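You operate a simulated robot arm through the tools that you are given. There is no shell and no other tool. Be economical: measure what you need, move in short steps, check, and stop when the job is done.

You run a simulated robot arm. Do the job below in one go: nothing can be reset, and whatever is moved stays where it is left.

TASK
Switch the charger off, box the full pack, fit the emptier one, shut the box and switch on.

It is judged by the outcome, as a careful person would: the job done as asked, and still so three seconds after it is handed in. It fails if anything else is knocked over, pushed out of place, dropped, spilled or broken.

THE ROBOT
A 7-joint arm with a two-finger gripper on a trunk, on a base that drives. Base frame: it is fixed to the floor where the robot stands at the start and does not move with it; the origin is under the middle of the robot, x ahead of it, y to its left, z up; the surface under the hand at the start is at about z = 0.93. Readings come in m, degrees, newtons and seconds.
With the tool pointing down near the work surface it reaches from about 0.32 to 0.76 m from the robot's upright axis, wherever it stands. Its first joint turns from -143.0 to 143.0 degrees. Places, roughly: battery box lid [0.6, -0.1, 1.1]; charger [0.5, 0.2, 1]; charger switch [0.5, 0.2, 1]. Payload 2.45 kg.
Tool frame: the origin (TCP) lies between the finger pads and is the grasp point; the fingertips stand 0.026 m ahead of it; z points along the fingers, y is the line along which they close. Largest opening 0.096 m; the body of the gripper starts 0.069 m behind the TCP.
Orientation is that of the tool frame in the base frame, as a unit quaternion [x, y, z, w]. With the fingers straight down and closing along the base's y, the tool's x points along the base's -x, its y along +y and its z along -z.

THE INTERFACE
- The arm moves only by the tool step_arm. Its arguments are lists of equal length, an entry for each row: "gripper": the gripper command, from -1 (fully open) to 1 (shut), values between in proportion; "delta_pos": the shift along the base's x, y, z in m, a list of three; "rot": the turn, a rotation vector about the base's x, y, z in degrees, a list of three. In form: {"gripper": [gripper, ...], "delta_pos": [[tx, ty, tz], ...], "rot": [[rx, ry, rz], ...]}. A call has 1 to 12 rows; each row is the pose to reach, as a shift and turn from the pose commanded when the call began. Each row takes 0.2 s and may step no farther than 0.05 m and 8.6 degrees from the row before; otherwise, or with a gripper value out of range, the whole call is refused. A pose out of reach is approached as far as the arm can. The call stops where the force on the tool passes 90 N (or 10 N more than at its start, if that is more) or the arm is blocked; 0.2 s more then pass. Each finger halts on what it meets, pressing with about 43 N; the grip force reading is that of the motor and also rises with nothing between the fingers. The clock runs only during rows and for 0.2 s after the last one: add rows that repeat a pose to give the fingers time. The reply holds the time, the measured pose of the TCP, the force on the tool along the base axes, the opening and the grip force, in the units named above and with some noise, with the torque about the TCP (base axes, N m) and any sound that the robot's microphone picked up.
- Cameras (640 x 400 px; columns grow to the right, rows downward): "scene" is now at [0.0291, 0.1649, 1.5275]; the picture's right is [-0.23, -0.97, 0.00], its down [-0.68, 0.16, -0.72] and it looks along [0.70, -0.16, -0.70] (base axes); focal length 252 px, centre (320, 200). "wrist" rides on the gripper at [0.082, 0.003, -0.098] in the tool frame; the picture's right is [-0.04, 1.00, 0.00], its down [-0.73, -0.03, -0.68] and it looks along [-0.68, -0.03, 0.73] (tool axes); focal length 256 px, centre (320, 200). There is no depth. A picture from a camera that has moved, and an enlarged one, comes with that camera's place and axes in the base frame and with its lens.
- snapshot(camera): a new picture of that camera. It takes no simulated time.
- raise_lower(by): slides the trunk up (or, below 0, down) by that many m; the arm and the scene camera ride with it, the base frame stays. It gives what a move gives, with no picture.
- roll_base(legs): drives the robot by 1 to 6 legs, each [ahead, turn to the left] in m and degrees, along the robot's own axes; the way and the turn of a leg run together, so that a leg with both is an arc; at most 1.5 m and 180 degrees a leg. The arm and the cameras ride along, it lands a little off, and it stops where it bumps. It gives what a move gives.
- head_to(pan, tilt): turns the head with the scene camera to pan (to the left, within 155 degrees either way) and tilt (down, from -29 to 69), counted from straight ahead of the robot. It gives what a move gives.
- inspect(camera, box): a new picture of the part [left, top, right, bottom] of that camera's present view, enlarged. It takes no simulated time.
- job_done(): hands the job in; it is judged then, once.

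Go step by step. Nothing tells you exact positions but the pictures and the camera data: compare them with the known pose of the tool, close in by small moves and look again before you grip or let go. The budget is 120 turns and 82 pictures, counting those below and the enlarged ones. Unless the task says otherwise, let go and move clear before handing in, and close with one line.

The tools are called after "Request:" as name(argument=value, ...) on one line, values as JSON. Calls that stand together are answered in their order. step_arm: Moves the arm, as the interface text tells. Its arguments: {"type":"object","properties":{"gripper":{"type":"array","items":{"type":"number"}},"delta_pos":{"type":"array","items":{"type":"array","items":{"type":"number"}}},"rot":{"type":"array","items":{"type":"array","items":{"type":"number"}}}},"required":["gripper","delta_pos","rot"]} The other tools are called the same way: raise_lower (by) slides the trunk up or down; roll_base (legs) drives the base; head_to (pan, tilt) turns the head that bears the scene camera; snapshot (camera) takes a picture; inspect (camera, box) takes an enlarged picture of a part of a camera's view; job_done () hands the job in.

At the start:

```text
t: 0.0
tcp_pos: [0.4754, -0.0071, 1.2237]
orientation: [0.0, 1.0, 0.0, 0.0]
wrist_force: [-0.4, 0.1, 0.2]
torque: [0.04, 0.01, -0.01]
opening: 0.0958
finger_force: 0.0
trunk travel left (down, up): [-0.575, 0.065]
robot x, y, heading: [0.0002, 0.0022, -0.1]
head pan, tilt: [-13.2, 44.1]
```

scene: 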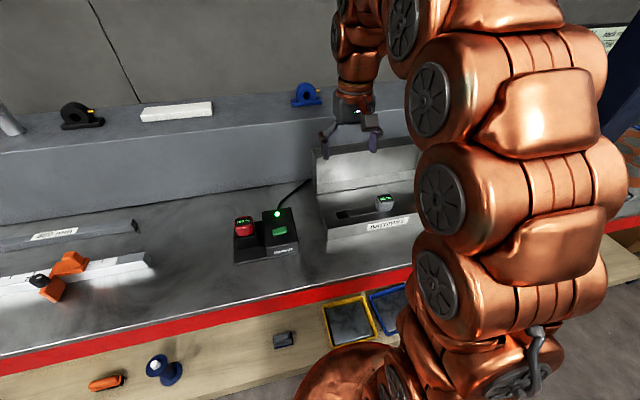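
wrist: 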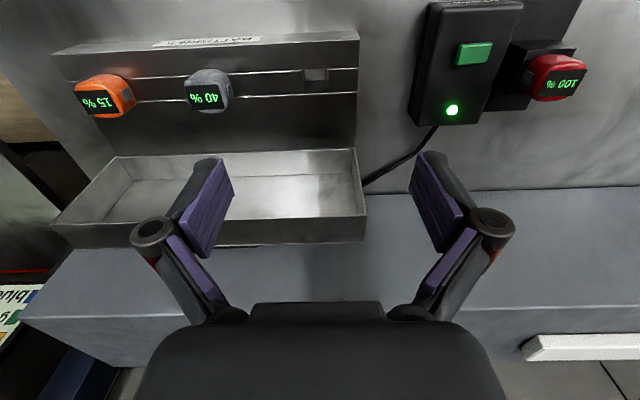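

I see an open battery box holding an orange pack (15 %) and a grey pack (40 %), and a charger with the red pack (100 %), a green rocker or button and a lit lamp. I will look closer before moving anything.

Request:
inspect(camera="wrist", box=[40, 0, 370, 250])

Request:
inspect(camera="wrist", box=[380, 0, 620, 150])

Request:
inspect(camera="scene", box=[220, 120, 440, 270])

```text
1.60 times, centred on (205, 125) of wrist
camera zoom: at [0.3935, -0.0037, 1.3227], right [0.04, 1.0, 0.0], down [0.73, -0.03, 0.68], along [0.68, -0.03, -0.73], focal length 410 px, centre (504, 320)
```

zoom: 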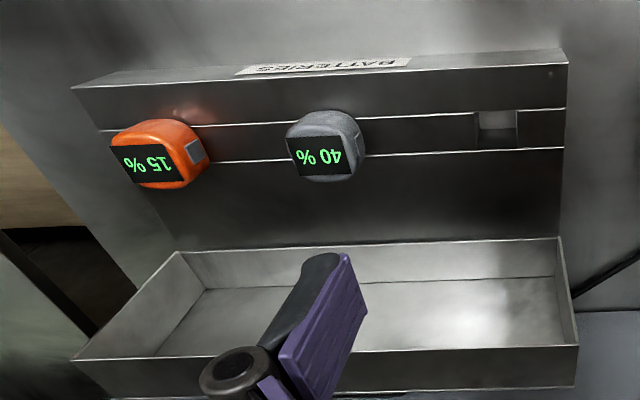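

```text
2.67 times, centred on (500, 75) of wrist
camera zoom: at [0.3935, -0.0037, 1.3227], right [0.04, 1.0, 0.0], down [0.73, -0.03, 0.68], along [0.68, -0.03, -0.73], focal length 683 px, centre (-160, 533)
```

zoom: 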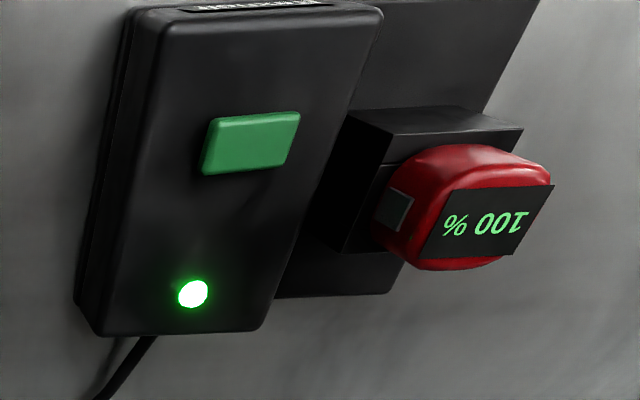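

```text
2.67 times, centred on (330, 195) of scene
camera zoom: at [0.0291, 0.1649, 1.5275], right [-0.23, -0.97, 0.0], down [-0.68, 0.16, -0.72], along [0.7, -0.16, -0.7], focal length 673 px, centre (293, 213)
```

zoom: 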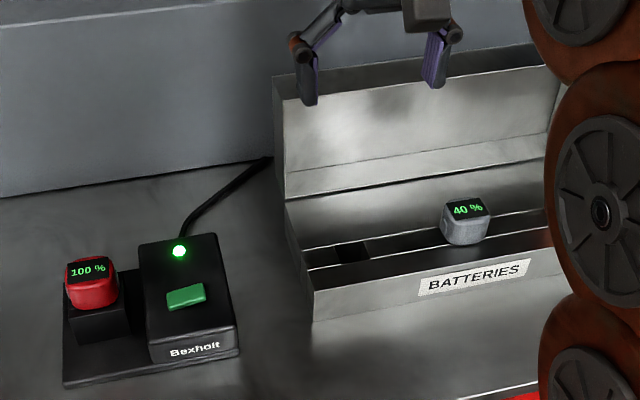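

Red pack stands near (0.495, 0.26, 1.02), the button near (0.48, 0.177, 0.98), and the empty slot near (0.50, -0.01, 0.98). I will move the hand back and left for a closer look at the charger.

Request:
step_arm(gripper=[-1, -1, -1, -1, -1, -1], delta_pos=[[-0.021, 0.036, 0], [-0.042, 0.072, 0], [-0.063, 0.108, -0.01], [-0.084, 0.144, -0.02], [-0.105, 0.18, -0.03], [-0.125, 0.215, -0.04]], rot=[[0, 0, 0], [0, 0, 0], [0, 0, 0], [0, 0, 0], [0, 0, 0], [0, 0, 0]])

Request:
snapshot(camera="wrist")

Request:
snapshot(camera="scene")

```text
t: 1.4
tcp_pos: [0.3511, 0.2085, 1.1849]
orientation: [0.0, 1.0, 0.0, 0.0]
wrist_force: [0.3, -1.0, 0.4]
torque: [0.02, 0.05, -0.04]
opening: 0.096
finger_force: 0.0
trunk travel left (down, up): [-0.575, 0.065]
robot x, y, heading: [0.0002, -0.0026, 0.1]
head pan, tilt: [-13.2, 44.1]
```

```text
76 pictures are left
camera wrist: at [0.2681, 0.2118, 1.2832], right [0.04, 1.0, 0.0], down [0.73, -0.03, 0.68], along [0.68, -0.03, -0.73], focal length 256 px, centre (320, 200)
```

wrist: 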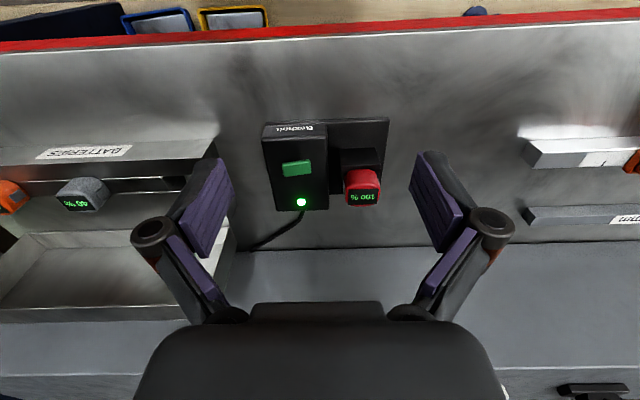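

```text
75 pictures are left
camera scene: at [0.0293, 0.1647, 1.5275], right [-0.23, -0.97, 0.0], down [-0.68, 0.16, -0.72], along [0.7, -0.16, -0.7], focal length 252 px, centre (320, 200)
```

scene: 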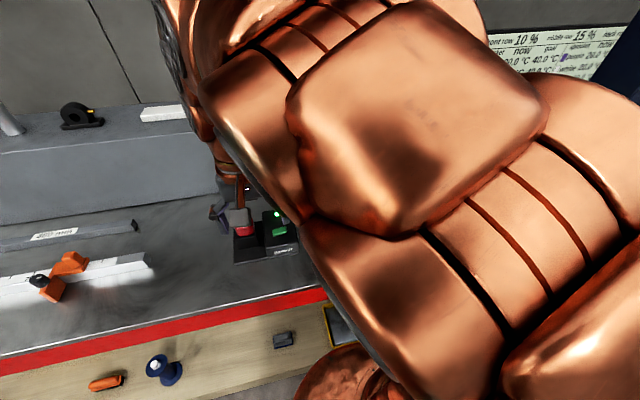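

There is a sign on the wall to the right with rows and percentages, which might matter, so I will read it and enlarge the charger view.

Request:
inspect(camera="wrist", box=[240, 100, 420, 220])

Request:
inspect(camera="wrist", box=[0, 130, 240, 280])

Request:
head_to(pan=-45, tilt=20)

Request:
snapshot(camera="scene")

```text
3.33 times, centred on (330, 160) of wrist
camera zoom: at [0.2681, 0.2118, 1.2832], right [0.04, 1.0, 0.0], down [0.73, -0.03, 0.68], along [0.68, -0.03, -0.73], focal length 853 px, centre (287, 333)
```

zoom: 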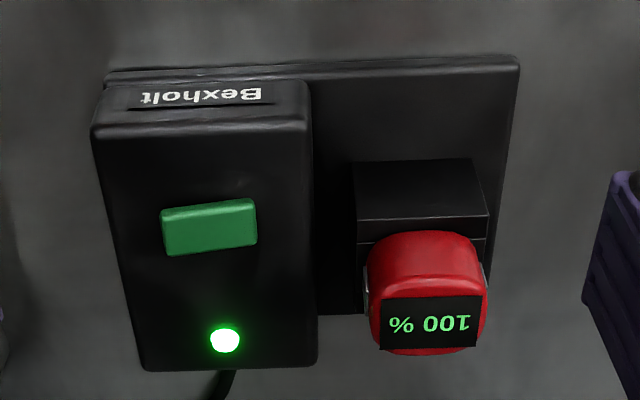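

```text
2.67 times, centred on (120, 205) of wrist
camera zoom: at [0.2681, 0.2118, 1.2832], right [0.04, 1.0, 0.0], down [0.73, -0.03, 0.68], along [0.68, -0.03, -0.73], focal length 683 px, centre (853, 187)
```

zoom: 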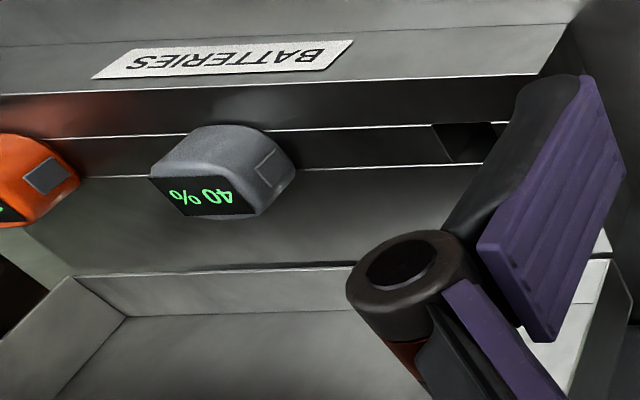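

```text
t: 2.4
tcp_pos: [0.3504, 0.2079, 1.1847]
orientation: [0.0, 1.0, 0.0, 0.0]
wrist_force: [0.6, -0.2, 1.1]
torque: [-0.02, 0.01, 0.0]
opening: 0.0962
finger_force: 0.1
trunk travel left (down, up): [-0.575, 0.065]
robot x, y, heading: [0.0004, 0.0005, -0.0]
head pan, tilt: [-45.0, 20.0]
```

```text
72 pictures are left
camera scene: at [0.0151, 0.118, 1.5648], right [-0.71, -0.71, 0.0], down [-0.24, 0.24, -0.94], along [0.66, -0.66, -0.34], focal length 252 px, centre (320, 200)
```

scene: 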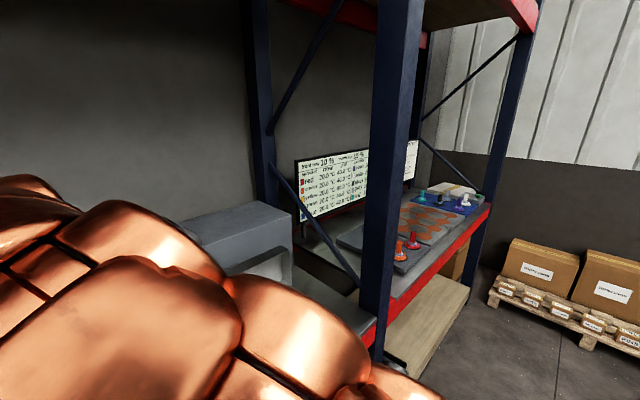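

The wall sign is about temperatures elsewhere, so it is not relevant. I will look back at the bench and examine the button closely.

Request:
head_to(pan=5, tilt=50)

Request:
inspect(camera="wrist", box=[270, 145, 334, 185])

Request:
snapshot(camera="scene")

```text
t: 3.5
tcp_pos: [0.349, 0.2074, 1.1845]
orientation: [0.0, 1.0, 0.0, 0.0]
wrist_force: [-0.1, -0.1, -0.7]
torque: [0.0, -0.03, -0.03]
opening: 0.0961
finger_force: 0.1
trunk travel left (down, up): [-0.575, 0.065]
robot x, y, heading: [0.0002, -0.0009, -0.0]
head pan, tilt: [5.0, 50.0]
```

```text
10.00 times, centred on (302, 165) of wrist
camera zoom: at [0.2685, 0.2115, 1.2831], right [0.04, 1.0, 0.0], down [0.73, -0.03, 0.68], along [0.68, -0.03, -0.73], focal length 2560 px, centre (500, 550)
```

zoom: 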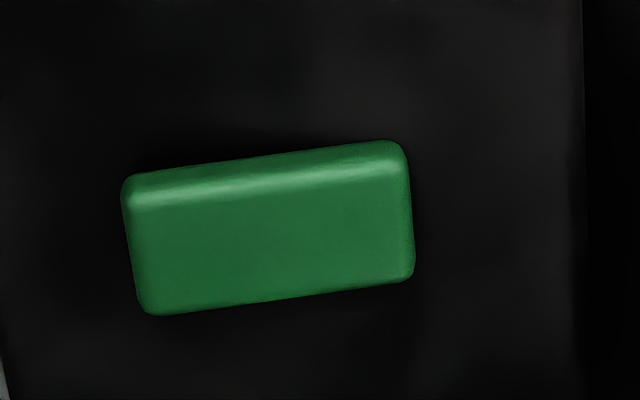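

```text
70 pictures are left
camera scene: at [0.026, 0.1905, 1.5193], right [0.09, -1.0, 0.0], down [-0.76, -0.07, -0.64], along [0.64, 0.06, -0.77], focal length 252 px, centre (320, 200)
```

scene: 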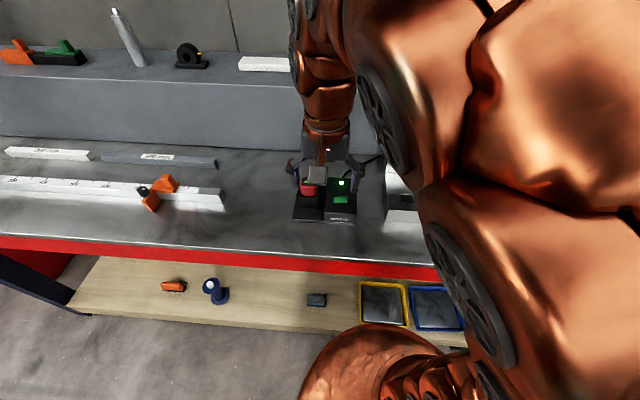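

The green switch is a rocker whose right-hand (-y) end seems raised, so pressing that end should turn it off. I will close the fingers and hover above it.

Request:
step_arm(gripper=[0, 1, 1, 1, 1, 1, 1, 1], delta_pos=[[0.03, -0.012, 0], [0.06, -0.025, -0.01], [0.09, -0.037, -0.03], [0.115, -0.045, -0.05], [0.13, -0.05, -0.07], [0.13, -0.05, -0.09], [0.13, -0.05, -0.11], [0.13, -0.05, -0.115]], rot=[[0, 0, 0], [0, 0, 0], [0, 0, 0], [0, 0, 0], [0, 0, 0], [0, 0, 0], [0, 0, 0], [0, 0, 0]])

Request:
snapshot(camera="wrist")

Request:
inspect(camera="scene", box=[270, 130, 398, 230])

```text
t: 5.3
tcp_pos: [0.4807, 0.1556, 1.0673]
orientation: [0.001, 1.0, 0.0, -0.001]
wrist_force: [0.5, 0.2, -0.1]
torque: [0.0, 0.01, 0.0]
opening: 0.0
finger_force: 28.4
trunk travel left (down, up): [-0.575, 0.065]
robot x, y, heading: [-0.0026, 0.0005, 0.2]
head pan, tilt: [5.0, 50.0]
```

```text
69 pictures are left
camera wrist: at [0.3989, 0.1607, 1.1666], right [0.04, 1.0, 0.0], down [0.73, -0.03, 0.68], along [0.68, -0.03, -0.73], focal length 256 px, centre (320, 200)
```

wrist: 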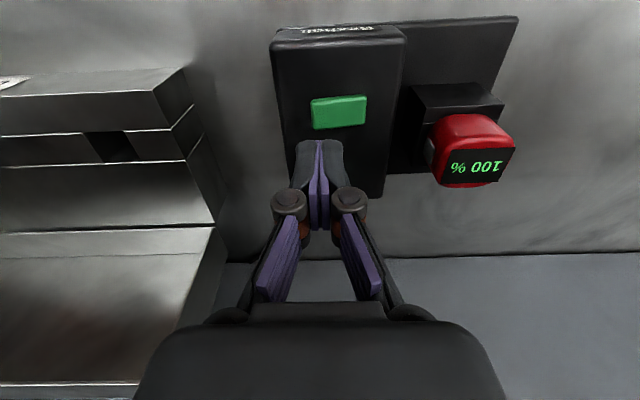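

```text
4.00 times, centred on (334, 180) of scene
camera zoom: at [0.026, 0.1905, 1.5193], right [0.09, -1.0, 0.0], down [-0.76, -0.07, -0.64], along [0.64, 0.06, -0.77], focal length 1010 px, centre (264, 280)
```

zoom: 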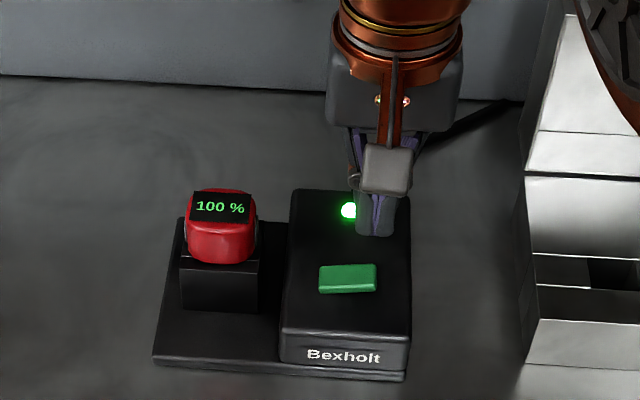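

The rocker's -y end is raised; the closed fingertips are already lined up with it. I will press down gently in small steps.

Request:
step_arm(gripper=[1, 1, 1, 1, 1, 1], delta_pos=[[0, 0.001, -0.025], [0, 0.001, -0.045], [0, 0.001, -0.05], [0, 0.001, -0.053], [0, 0.001, -0.056], [0, 0.001, -0.056]], rot=[[0, 0, 0], [0, 0, 0], [0, 0, 0], [0, 0, 0], [0, 0, 0], [0, 0, 0]])

Request:
inspect(camera="wrist", box=[240, 50, 480, 200])

```text
t: 6.8
tcp_pos: [0.4812, 0.1592, 1.0153]
orientation: [0.001, 1.0, 0.0, 0.001]
wrist_force: [-0.5, -6.9, 49.4]
torque: [0.22, 0.23, 0.03]
opening: 0.0001
finger_force: 28.5
trunk travel left (down, up): [-0.575, 0.065]
robot x, y, heading: [0.0021, 0.0016, 0.2]
head pan, tilt: [5.0, 50.0]
```

```text
2.67 times, centred on (360, 125) of wrist
camera zoom: at [0.3985, 0.1619, 1.1141], right [0.04, 1.0, 0.0], down [0.73, -0.03, 0.68], along [0.68, -0.03, -0.73], focal length 683 px, centre (213, 400)
```

zoom: 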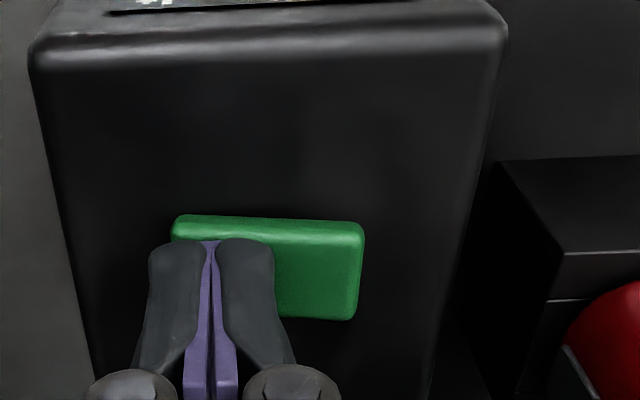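

The rocker tipped over to the other side. I will lift off and check the lamp.

Request:
step_arm(gripper=[1, 1, 1, 1], delta_pos=[[0, 0, 0.02], [0, 0, 0.06], [-0.03, 0, 0.1], [-0.06, 0.02, 0.13]], rot=[[0, 0, 0], [0, 0, 0], [0, 0, 0], [0, 0, 0]])

Request:
snapshot(camera="wrist")

Request:
inspect(camera="scene", box=[270, 130, 398, 230])

```text
t: 7.8
tcp_pos: [0.42, 0.1808, 1.1425]
orientation: [0.0, 1.0, 0.0, 0.0]
wrist_force: [0.7, 0.2, -0.3]
torque: [0.01, 0.09, 0.04]
opening: 0.0
finger_force: 28.6
trunk travel left (down, up): [-0.575, 0.065]
robot x, y, heading: [0.0021, -0.0014, 0.2]
head pan, tilt: [5.0, 50.0]
```

```text
66 pictures are left
camera wrist: at [0.3377, 0.184, 1.2414], right [0.04, 1.0, 0.0], down [0.73, -0.03, 0.68], along [0.68, -0.03, -0.73], focal length 256 px, centre (320, 200)
```

wrist: 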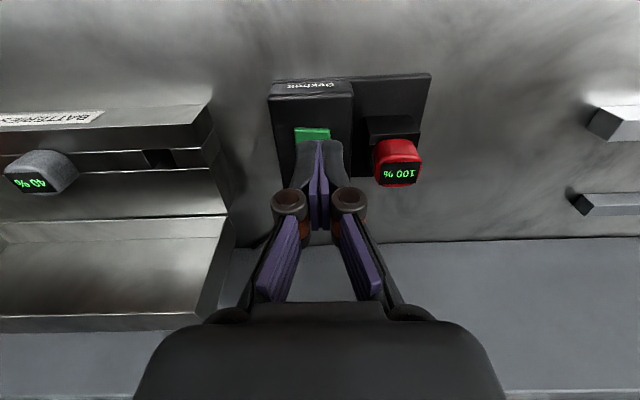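

```text
4.00 times, centred on (334, 180) of scene
camera zoom: at [0.0266, 0.1904, 1.5193], right [0.09, -1.0, 0.0], down [-0.76, -0.07, -0.64], along [0.64, 0.06, -0.77], focal length 1010 px, centre (264, 280)
```

zoom: 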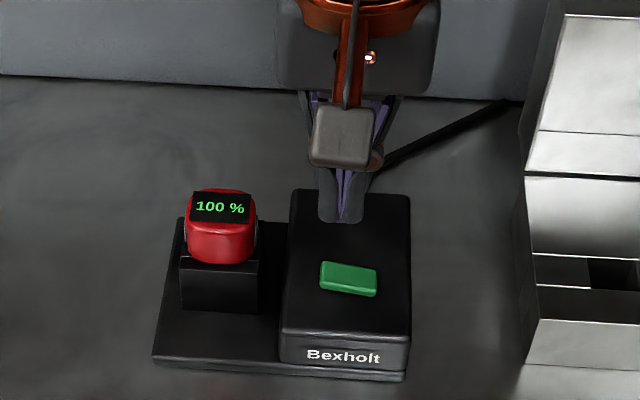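

The rocker has flipped and the lamp seems off (the finger partly hides it). Next I will open the fingers partly and hover above the red pack at about (0.505, 0.264).

Request:
step_arm(gripper=[0.5, 0, -0.46, -0.46, -0.46], delta_pos=[[0.03, 0.03, 0], [0.06, 0.06, 0], [0.085, 0.083, 0], [0.085, 0.083, -0.03], [0.085, 0.083, -0.05]], rot=[[0, 0, 0], [0, 0, 0], [0, 0, 0], [0, 0, 0], [0, 0, 0]])

Request:
snapshot(camera="wrist")

Request:
inspect(camera="scene", box=[270, 130, 398, 230])

```text
t: 8.9
tcp_pos: [0.5039, 0.2613, 1.0925]
orientation: [-0.001, 1.0, 0.0, 0.0]
wrist_force: [0.6, -0.5, 0.5]
torque: [0.01, 0.02, 0.0]
opening: 0.07
finger_force: 0.1
trunk travel left (down, up): [-0.575, 0.065]
robot x, y, heading: [0.0021, -0.0011, -0.2]
head pan, tilt: [5.0, 50.0]
```

```text
64 pictures are left
camera wrist: at [0.4226, 0.2647, 1.1913], right [0.04, 1.0, 0.0], down [0.73, -0.03, 0.68], along [0.68, -0.03, -0.73], focal length 256 px, centre (320, 200)
```

wrist: 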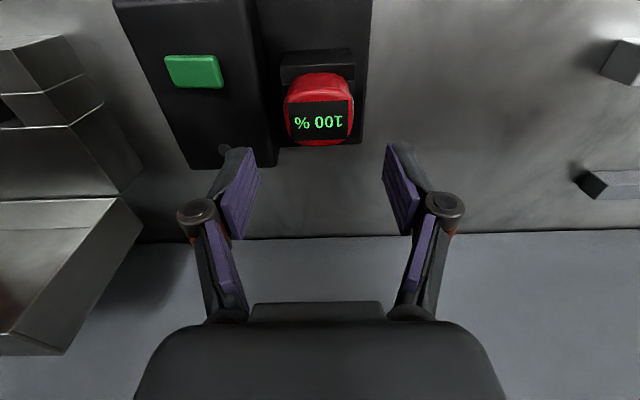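

```text
4.00 times, centred on (334, 180) of scene
camera zoom: at [0.026, 0.1905, 1.5193], right [0.09, -1.0, 0.0], down [-0.76, -0.07, -0.64], along [0.64, 0.06, -0.77], focal length 1010 px, centre (264, 280)
```

zoom: 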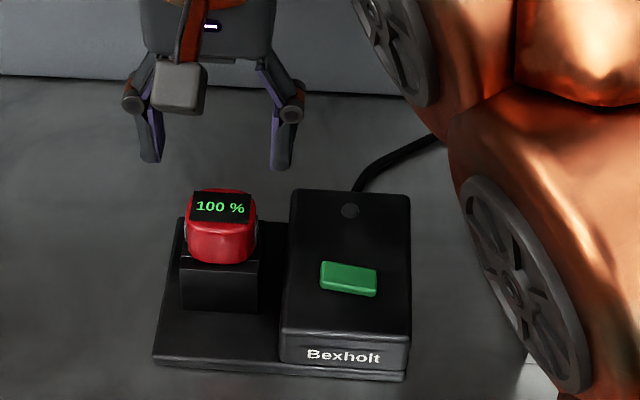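

The lamp is off. The red pack lies centred between the fingers; I will go down to just above the socket top and grip it.

Request:
step_arm(gripper=[-0.46, -0.46, -0.46, -0.46], delta_pos=[[0.002, 0, -0.03], [0.002, 0, -0.055], [0.002, 0, -0.072], [0.002, 0, -0.077]], rot=[[0, 0, 0], [0, 0, 0], [0, 0, 0], [0, 0, 0]])

Request:
inspect(camera="scene", box=[270, 130, 398, 230])

Request:
inspect(camera="wrist", box=[200, 40, 440, 190])

```text
t: 9.9
tcp_pos: [0.5096, 0.2627, 1.0171]
orientation: [0.0, 1.0, 0.001, 0.0]
wrist_force: [-0.1, -0.8, 0.2]
torque: [-0.03, -0.02, -0.03]
opening: 0.0702
finger_force: 0.0
trunk travel left (down, up): [-0.575, 0.065]
robot x, y, heading: [0.0005, -0.0004, -0.0]
head pan, tilt: [5.0, 50.0]
```

```text
4.00 times, centred on (334, 180) of scene
camera zoom: at [0.026, 0.1905, 1.5193], right [0.09, -1.0, 0.0], down [-0.76, -0.07, -0.64], along [0.64, 0.06, -0.77], focal length 1010 px, centre (264, 280)
```

zoom: 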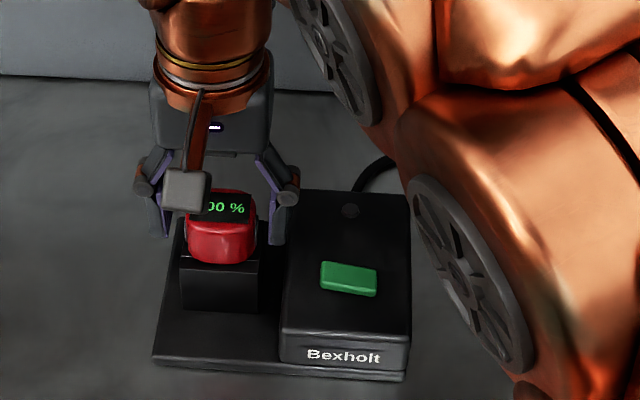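

```text
2.67 times, centred on (320, 115) of wrist
camera zoom: at [0.4261, 0.2661, 1.116], right [0.04, 1.0, 0.0], down [0.73, -0.03, 0.68], along [0.68, -0.03, -0.73], focal length 683 px, centre (320, 427)
```

zoom: 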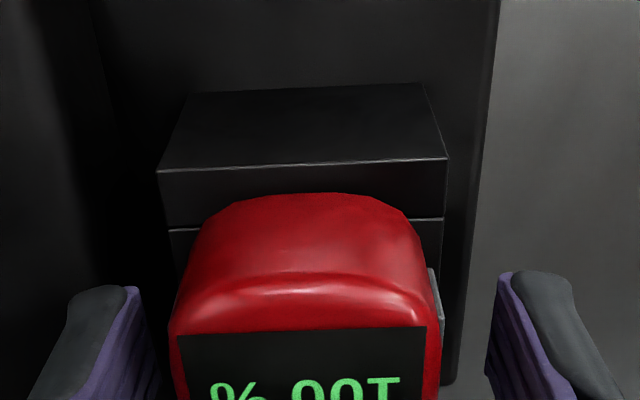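

The fingers straddle the pack with a little clearance above the socket block. I will trim by a few millimetres, then close.

Request:
step_arm(gripper=[-0.46, 0.2, 1, 1, 1], delta_pos=[[-0.003, -0.002, -0.002], [-0.003, -0.002, -0.002], [-0.003, -0.002, -0.002], [-0.003, -0.002, -0.002], [-0.003, -0.002, -0.002]], rot=[[0, 0, 0], [0, 0, 0], [0, 0, 0], [0, 0, 0], [0, 0, 0]])

Request:
inspect(camera="wrist", box=[200, 40, 440, 190])

```text
t: 11.2
tcp_pos: [0.5042, 0.259, 1.0146]
orientation: [0.0, 1.0, 0.001, -0.001]
wrist_force: [1.3, 0.9, 1.1]
torque: [-0.01, -0.03, 0.04]
opening: 0.0472
finger_force: 42.9
trunk travel left (down, up): [-0.575, 0.065]
robot x, y, heading: [0.0015, 0.0001, -0.0]
head pan, tilt: [5.0, 50.0]
```

```text
2.67 times, centred on (320, 115) of wrist
camera zoom: at [0.4228, 0.2639, 1.1135], right [0.04, 1.0, 0.0], down [0.73, -0.03, 0.68], along [0.68, -0.03, -0.73], focal length 683 px, centre (320, 427)
```

zoom: 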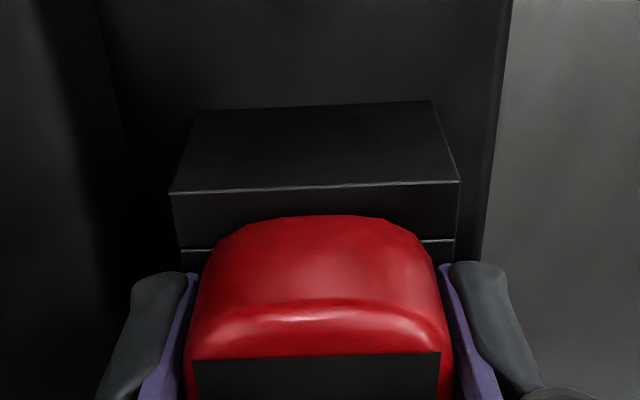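

Gripped with a 47 mm opening; seated pose of the TCP is (0.504, 0.259, 1.0146). I will pull straight up.

Request:
step_arm(gripper=[1, 1, 1, 1, 1, 1], delta_pos=[[0, 0, 0.01], [0, 0, 0.025], [0, 0, 0.045], [0, 0, 0.07], [0, 0, 0.1], [0, 0, 0.13]], rot=[[0, 0, 0], [0, 0, 0], [0, 0, 0], [0, 0, 0], [0, 0, 0], [0, 0, 0]])

Request:
snapshot(camera="wrist")

Request:
inspect(camera="scene", box=[254, 100, 414, 230])

```text
t: 12.6
tcp_pos: [0.5049, 0.2603, 1.1426]
orientation: [0.0, 1.0, 0.0, 0.0]
wrist_force: [-0.1, 0.8, -1.7]
torque: [-0.03, -0.03, 0.02]
opening: 0.0471
finger_force: 42.7
trunk travel left (down, up): [-0.575, 0.065]
robot x, y, heading: [-0.0016, 0.0002, 0.1]
head pan, tilt: [5.0, 50.0]
```

```text
59 pictures are left
camera wrist: at [0.423, 0.2643, 1.2415], right [0.04, 1.0, 0.0], down [0.73, -0.03, 0.68], along [0.68, -0.03, -0.73], focal length 256 px, centre (320, 200)
```

wrist: 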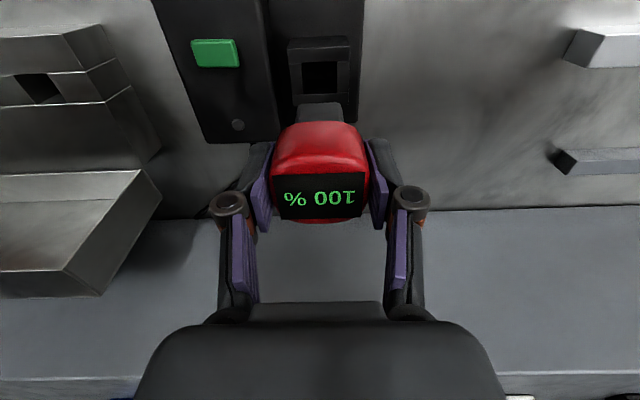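

```text
3.08 times, centred on (334, 165) of scene
camera zoom: at [0.0262, 0.1906, 1.5193], right [0.09, -1.0, 0.0], down [-0.76, -0.07, -0.64], along [0.64, 0.06, -0.77], focal length 777 px, centre (277, 308)
```

zoom: 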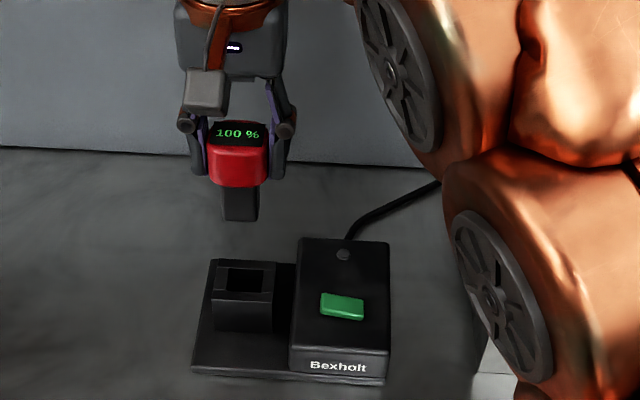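

The pack came out cleanly: it has a stem that fits a square hole, and the shoulder rests on the block. I will carry it over towards the empty box slot, staying back from the lid, then look.

Request:
step_arm(gripper=[1, 1, 1, 1, 1, 1, 1, 1], delta_pos=[[-0.02, -0.02, 0.02], [-0.05, -0.055, 0.03], [-0.08, -0.09, 0.03], [-0.09, -0.13, 0.03], [-0.09, -0.17, 0.03], [-0.09, -0.21, 0.03], [-0.09, -0.25, 0.03], [-0.09, -0.272, 0.03]], rot=[[0, 0, 0], [0, 0, 0], [0, 0, 0], [0, 0, 0], [0, 0, 0], [0, 0, 0], [0, 0, 0], [0, 0, 0]])

Request:
snapshot(camera="wrist")

Request:
head_to(pan=15, tilt=45)

Request:
snapshot(camera="scene")

```text
t: 14.3
tcp_pos: [0.4142, -0.013, 1.1745]
orientation: [0.0, 1.0, -0.001, 0.0]
wrist_force: [1.1, -1.0, -1.7]
torque: [-0.03, 0.0, 0.01]
opening: 0.0471
finger_force: 42.5
trunk travel left (down, up): [-0.575, 0.065]
robot x, y, heading: [0.0011, 0.0017, -0.0]
head pan, tilt: [5.0, 50.0]
```

```text
57 pictures are left
camera wrist: at [0.3317, -0.0099, 1.2726], right [0.04, 1.0, 0.0], down [0.73, -0.03, 0.68], along [0.68, -0.03, -0.73], focal length 256 px, centre (320, 200)
```

wrist: 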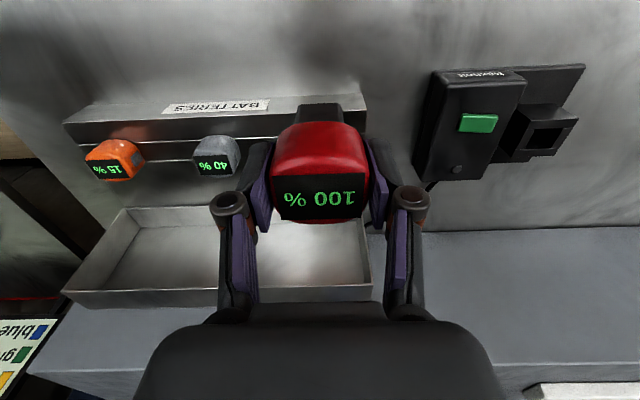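

```text
t: 15.1
tcp_pos: [0.4144, -0.0138, 1.1745]
orientation: [0.0, 1.0, 0.0, -0.001]
wrist_force: [-0.5, 0.7, -1.7]
torque: [0.01, -0.01, -0.01]
opening: 0.0472
finger_force: 42.5
trunk travel left (down, up): [-0.575, 0.065]
robot x, y, heading: [0.0022, -0.0, 0.2]
head pan, tilt: [15.0, 45.0]
```

```text
56 pictures are left
camera scene: at [0.0279, 0.2047, 1.5262], right [0.26, -0.97, 0.0], down [-0.68, -0.18, -0.71], along [0.68, 0.18, -0.71], focal length 252 px, centre (320, 200)
```

scene: 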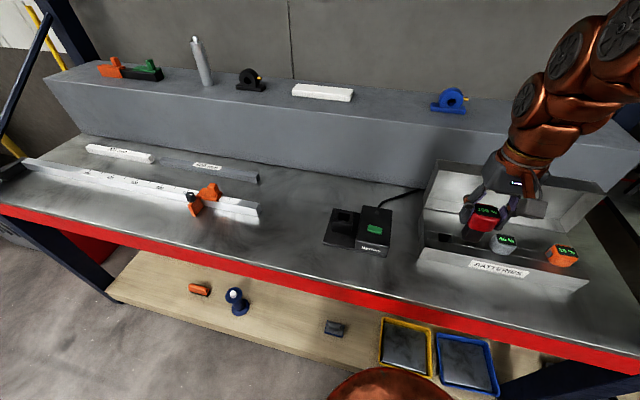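

This scene view shows the box well. I will enlarge it to pin down the slot row and lid.

Request:
inspect(camera="scene", box=[400, 150, 624, 300])

Request:
inspect(camera="wrist", box=[50, 70, 400, 310])

```text
2.67 times, centred on (512, 225) of scene
camera zoom: at [0.0279, 0.2047, 1.5262], right [0.26, -0.97, 0.0], down [-0.68, -0.18, -0.71], along [0.68, 0.18, -0.71], focal length 673 px, centre (-192, 133)
```

zoom: 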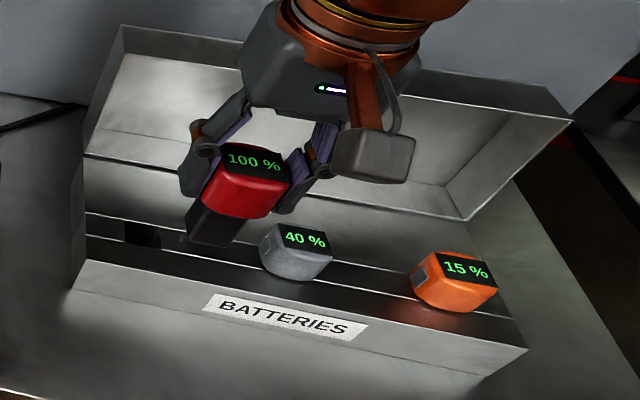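

```text
1.67 times, centred on (225, 190) of wrist
camera zoom: at [0.3317, -0.0095, 1.2727], right [0.04, 1.0, 0.0], down [0.73, -0.03, 0.68], along [0.68, -0.03, -0.73], focal length 427 px, centre (478, 217)
```

zoom: 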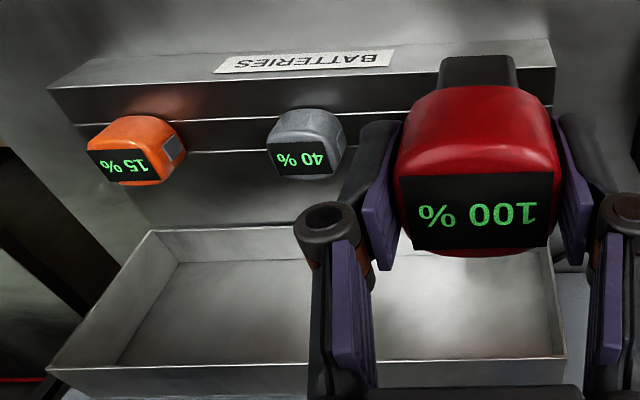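

The row of slots lies at about x = 0.505, with the empty one near y = -0.016 and a rim at about the same height as the charger's. I will hover at the same height as I did over the charger to compare the picture.

Request:
step_arm(gripper=[1, 1, 1, 1], delta_pos=[[0.04, -0.001, 0], [0.07, -0.0025, -0.01], [0.09, -0.0025, -0.032], [0.09, -0.0025, -0.032]], rot=[[0, 0, 0], [0, 0, 0], [0, 0, 0], [0, 0, 0]])

Request:
snapshot(camera="wrist")

Request:
inspect(camera="scene", box=[400, 150, 624, 300])

```text
t: 16.1
tcp_pos: [0.5047, -0.0143, 1.1424]
orientation: [0.0, 1.0, 0.0, 0.001]
wrist_force: [-0.3, -0.3, -1.5]
torque: [0.01, -0.02, -0.01]
opening: 0.0472
finger_force: 43.0
trunk travel left (down, up): [-0.575, 0.065]
robot x, y, heading: [-0.0001, -0.0004, 0.1]
head pan, tilt: [15.0, 45.0]
```

```text
53 pictures are left
camera wrist: at [0.4233, -0.0101, 1.2415], right [0.04, 1.0, 0.0], down [0.73, -0.03, 0.68], along [0.68, -0.03, -0.73], focal length 256 px, centre (320, 200)
```

wrist: 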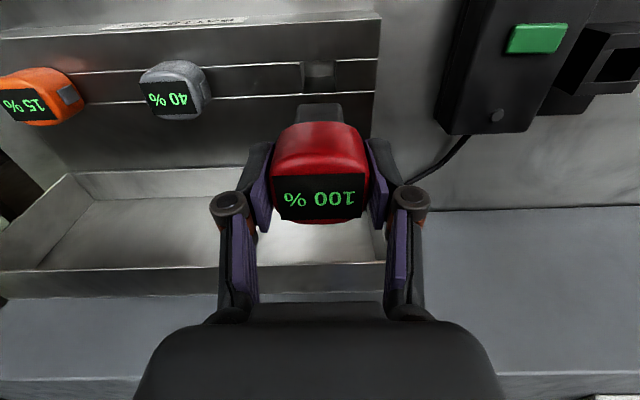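

```text
2.67 times, centred on (512, 225) of scene
camera zoom: at [0.0281, 0.2047, 1.5262], right [0.26, -0.97, 0.0], down [-0.68, -0.18, -0.71], along [0.68, 0.18, -0.71], focal length 673 px, centre (-192, 133)
```

zoom: 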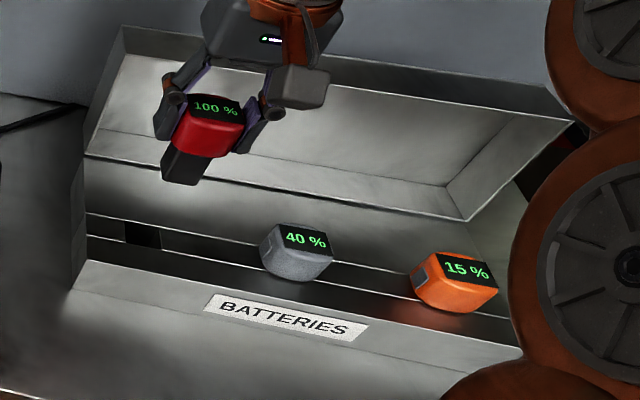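

The slot appears almost where the charger's hole did; I will enlarge to measure it precisely.

Request:
inspect(camera="wrist", box=[272, 45, 368, 105])

```text
6.67 times, centred on (320, 75) of wrist
camera zoom: at [0.4233, -0.0101, 1.2415], right [0.04, 1.0, 0.0], down [0.73, -0.03, 0.68], along [0.68, -0.03, -0.73], focal length 1707 px, centre (320, 1033)
```

zoom: 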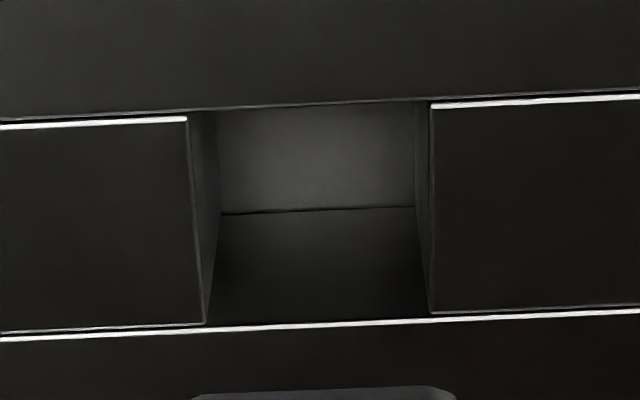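

The slot centre is about 2 mm further toward -y than the stem. I will correct that and descend to just above the slot, then check.

Request:
step_arm(gripper=[1, 1, 1, 1], delta_pos=[[0, -0.002, -0.03], [0, -0.002, -0.06], [0, -0.002, -0.082], [0, -0.002, -0.082]], rot=[[0, 0, 0], [0, 0, 0], [0, 0, 0], [0, 0, 0]])

Request:
inspect(camera="wrist", box=[200, 0, 440, 150])

Request:
inspect(camera="scene", box=[412, 170, 540, 270])

```text
t: 17.1
tcp_pos: [0.5047, -0.0165, 1.0606]
orientation: [0.0, 1.0, 0.0, 0.0]
wrist_force: [0.0, 0.4, -2.2]
torque: [0.02, -0.01, 0.0]
opening: 0.0471
finger_force: 42.9
trunk travel left (down, up): [-0.575, 0.065]
robot x, y, heading: [0.0016, -0.0015, 0.1]
head pan, tilt: [15.0, 45.0]
```

```text
2.67 times, centred on (320, 75) of wrist
camera zoom: at [0.4231, -0.0133, 1.1587], right [0.04, 1.0, 0.0], down [0.73, -0.03, 0.68], along [0.68, -0.03, -0.73], focal length 683 px, centre (320, 533)
```

zoom: 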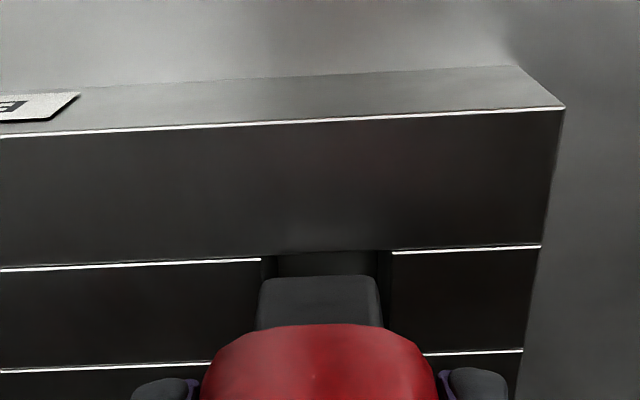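

```text
4.00 times, centred on (476, 220) of scene
camera zoom: at [0.028, 0.2047, 1.5262], right [0.26, -0.97, 0.0], down [-0.68, -0.18, -0.71], along [0.68, 0.18, -0.71], focal length 1010 px, centre (-304, 120)
```

zoom: 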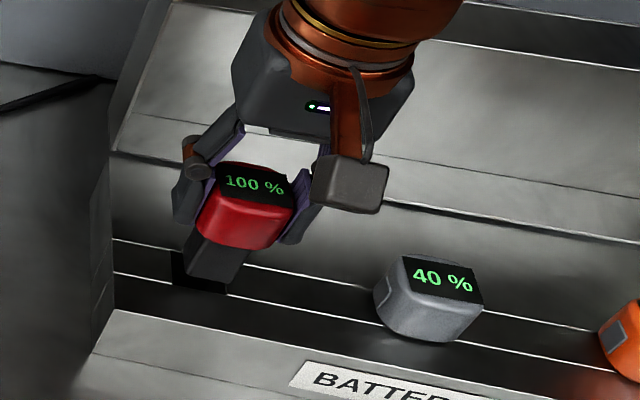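

The stem now seems 1–2 mm too far toward -y. I will shift by +1.5 mm, lower a little and compare edges again.

Request:
step_arm(gripper=[1, 1, 1], delta_pos=[[0, 0.0015, -0.006], [0, 0.0015, -0.01], [0, 0.0015, -0.01]], rot=[[0, 0, 0], [0, 0, 0], [0, 0, 0]])

Request:
inspect(camera="wrist", box=[264, 60, 376, 130])

Request:
inspect(camera="scene", box=[436, 200, 500, 250])

```text
t: 17.9
tcp_pos: [0.5051, -0.0161, 1.049]
orientation: [0.001, 1.0, 0.0, -0.001]
wrist_force: [0.5, 1.0, -2.0]
torque: [0.03, -0.01, 0.0]
opening: 0.0472
finger_force: 42.9
trunk travel left (down, up): [-0.575, 0.065]
robot x, y, heading: [-0.0005, 0.0017, 0.1]
head pan, tilt: [15.0, 45.0]
```

```text
5.71 times, centred on (320, 95) of wrist
camera zoom: at [0.4229, -0.0114, 1.1486], right [0.04, 1.0, 0.0], down [0.73, -0.03, 0.68], along [0.68, -0.03, -0.73], focal length 1463 px, centre (320, 800)
```

zoom: 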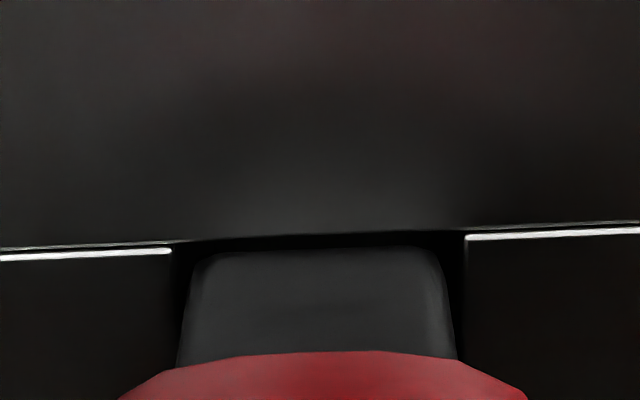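

```text
8.00 times, centred on (468, 225) of scene
camera zoom: at [0.0279, 0.2047, 1.5262], right [0.26, -0.97, 0.0], down [-0.68, -0.18, -0.71], along [0.68, 0.18, -0.71], focal length 2020 px, centre (-864, 0)
```

zoom: 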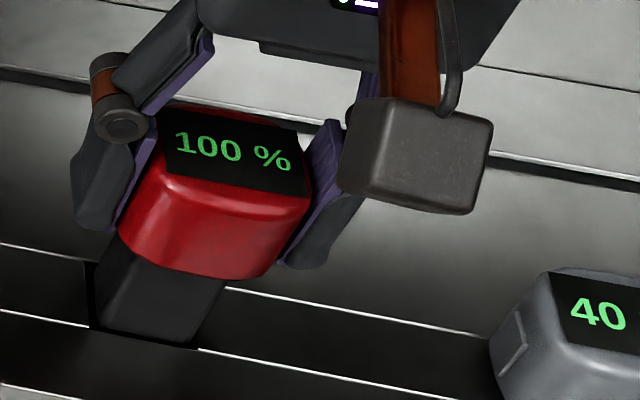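

The stem is centred sideways over the slot. I will nudge 0.5 mm outward in x and lower in small steps while watching the force.

Request:
step_arm(gripper=[1, 1, 1, 1, 1], delta_pos=[[0.0005, 0, -0.004], [0.0005, 0, -0.008], [0.0005, 0, -0.011], [0.0005, 0, -0.014], [0.0005, 0, -0.014]], rot=[[0, 0, 0], [0, 0, 0], [0, 0, 0], [0, 0, 0], [0, 0, 0]])

Request:
inspect(camera="scene", box=[436, 200, 500, 250])

```text
t: 19.1
tcp_pos: [0.504, -0.0145, 1.0365]
orientation: [0.0, 1.0, -0.001, 0.0]
wrist_force: [0.0, 1.1, -2.2]
torque: [0.0, -0.01, 0.0]
opening: 0.0471
finger_force: 43.0
trunk travel left (down, up): [-0.575, 0.065]
robot x, y, heading: [0.0022, -0.0017, -0.1]
head pan, tilt: [15.0, 45.0]
```

```text
8.00 times, centred on (468, 225) of scene
camera zoom: at [0.0279, 0.2047, 1.5262], right [0.26, -0.97, 0.0], down [-0.68, -0.18, -0.71], along [0.68, 0.18, -0.71], focal length 2020 px, centre (-864, 0)
```

zoom: 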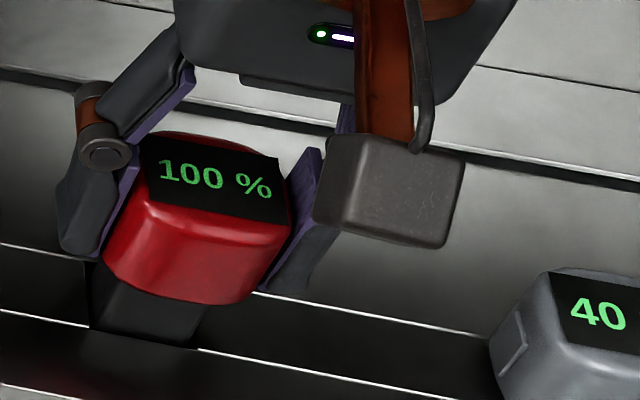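

It is entering the slot with no resistance. I will keep lowering until the shoulder meets the rail.

Request:
step_arm(gripper=[1, 1, 1, 1, 1, 1], delta_pos=[[0, 0, -0.006], [0, 0, -0.012], [0, 0, -0.017], [0, 0, -0.021], [0, 0, -0.024], [0, 0, -0.024]], rot=[[0, 0, 0], [0, 0, 0], [0, 0, 0], [0, 0, 0], [0, 0, 0], [0, 0, 0]])

Request:
inspect(camera="scene", box=[412, 180, 540, 280])

```text
t: 20.5
tcp_pos: [0.5064, -0.0165, 1.0111]
orientation: [0.0, 1.0, -0.001, 0.0]
wrist_force: [-0.6, 0.3, -1.7]
torque: [0.02, 0.0, -0.02]
opening: 0.0472
finger_force: 43.4
trunk travel left (down, up): [-0.575, 0.065]
robot x, y, heading: [0.0017, -0.0002, -0.1]
head pan, tilt: [15.0, 45.0]
```

```text
4.00 times, centred on (476, 230) of scene
camera zoom: at [0.0279, 0.2047, 1.5262], right [0.26, -0.97, 0.0], down [-0.68, -0.18, -0.71], along [0.68, 0.18, -0.71], focal length 1010 px, centre (-304, 80)
```

zoom: 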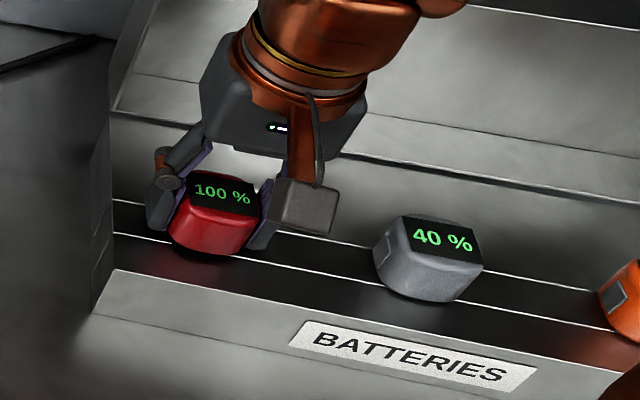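

Still no contact force, so I will lower in 1.5 mm steps until it seats.

Request:
step_arm(gripper=[1, 1, 1, 1], delta_pos=[[0, 0, -0.0015], [0, 0, -0.003], [0, 0, -0.0045], [0, 0, -0.0045]], rot=[[0, 0, 0], [0, 0, 0], [0, 0, 0], [0, 0, 0]])

```text
t: 21.5
tcp_pos: [0.5056, -0.0154, 1.0078]
orientation: [0.0, 1.0, 0.0, 0.001]
wrist_force: [1.4, -0.2, 1.0]
torque: [0.04, 0.03, -0.01]
opening: 0.0474
finger_force: 42.8
trunk travel left (down, up): [-0.575, 0.065]
robot x, y, heading: [-0.0015, 0.0038, -0.1]
head pan, tilt: [15.0, 45.0]
```

Force has just changed sign, so contact is beginning. One more small press to confirm.

Request:
step_arm(gripper=[1, 1, 1], delta_pos=[[0, 0, -0.001], [0, 0, -0.002], [0, 0, -0.002]], rot=[[0, 0, 0], [0, 0, 0], [0, 0, 0]])

Request:
inspect(camera="scene", box=[412, 180, 540, 280])

```text
t: 22.3
tcp_pos: [0.5056, -0.016, 1.0072]
orientation: [0.0, 1.0, 0.0, 0.002]
wrist_force: [7.8, -0.7, 36.2]
torque: [-0.03, -0.26, 0.0]
opening: 0.0474
finger_force: 43.1
trunk travel left (down, up): [-0.575, 0.065]
robot x, y, heading: [-0.0002, 0.002, 0.2]
head pan, tilt: [15.0, 45.0]
```

```text
4.00 times, centred on (476, 230) of scene
camera zoom: at [0.027, 0.2047, 1.5266], right [0.26, -0.97, 0.0], down [-0.68, -0.18, -0.71], along [0.68, 0.18, -0.71], focal length 1010 px, centre (-304, 80)
```

zoom: 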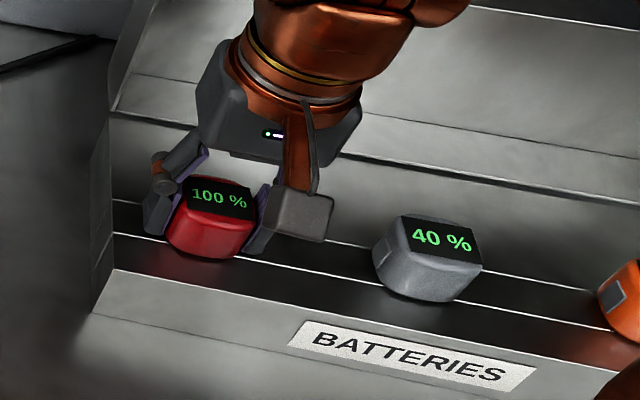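

Seated firmly (36 N). I will relax the press, open slightly, and rise straight up.

Request:
step_arm(gripper=[1, -0.25, -0.25, -0.25, -0.25, -0.25, -0.25], delta_pos=[[0, 0, 0.002], [0, 0, 0.002], [0, 0, 0.002], [0, 0, 0.02], [0, 0, 0.06], [0, 0, 0.1], [0, 0, 0.15]], rot=[[0, 0, 0], [0, 0, 0], [0, 0, 0], [0, 0, 0], [0, 0, 0], [0, 0, 0], [0, 0, 0]])

Request:
inspect(camera="scene", box=[400, 150, 624, 300])

```text
t: 23.9
tcp_pos: [0.5059, -0.0142, 1.1541]
orientation: [0.0, 1.0, 0.0, -0.002]
wrist_force: [0.6, 0.2, -0.3]
torque: [0.04, 0.04, -0.01]
opening: 0.0598
finger_force: 0.0
trunk travel left (down, up): [-0.575, 0.065]
robot x, y, heading: [0.0017, 0.0023, 0.0]
head pan, tilt: [15.0, 45.0]
```

```text
2.67 times, centred on (512, 225) of scene
camera zoom: at [0.0281, 0.2047, 1.5262], right [0.26, -0.97, 0.0], down [-0.68, -0.18, -0.71], along [0.68, 0.18, -0.71], focal length 673 px, centre (-192, 133)
```

zoom: 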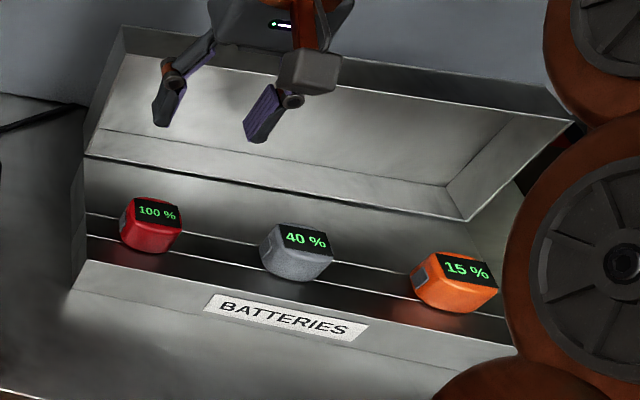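

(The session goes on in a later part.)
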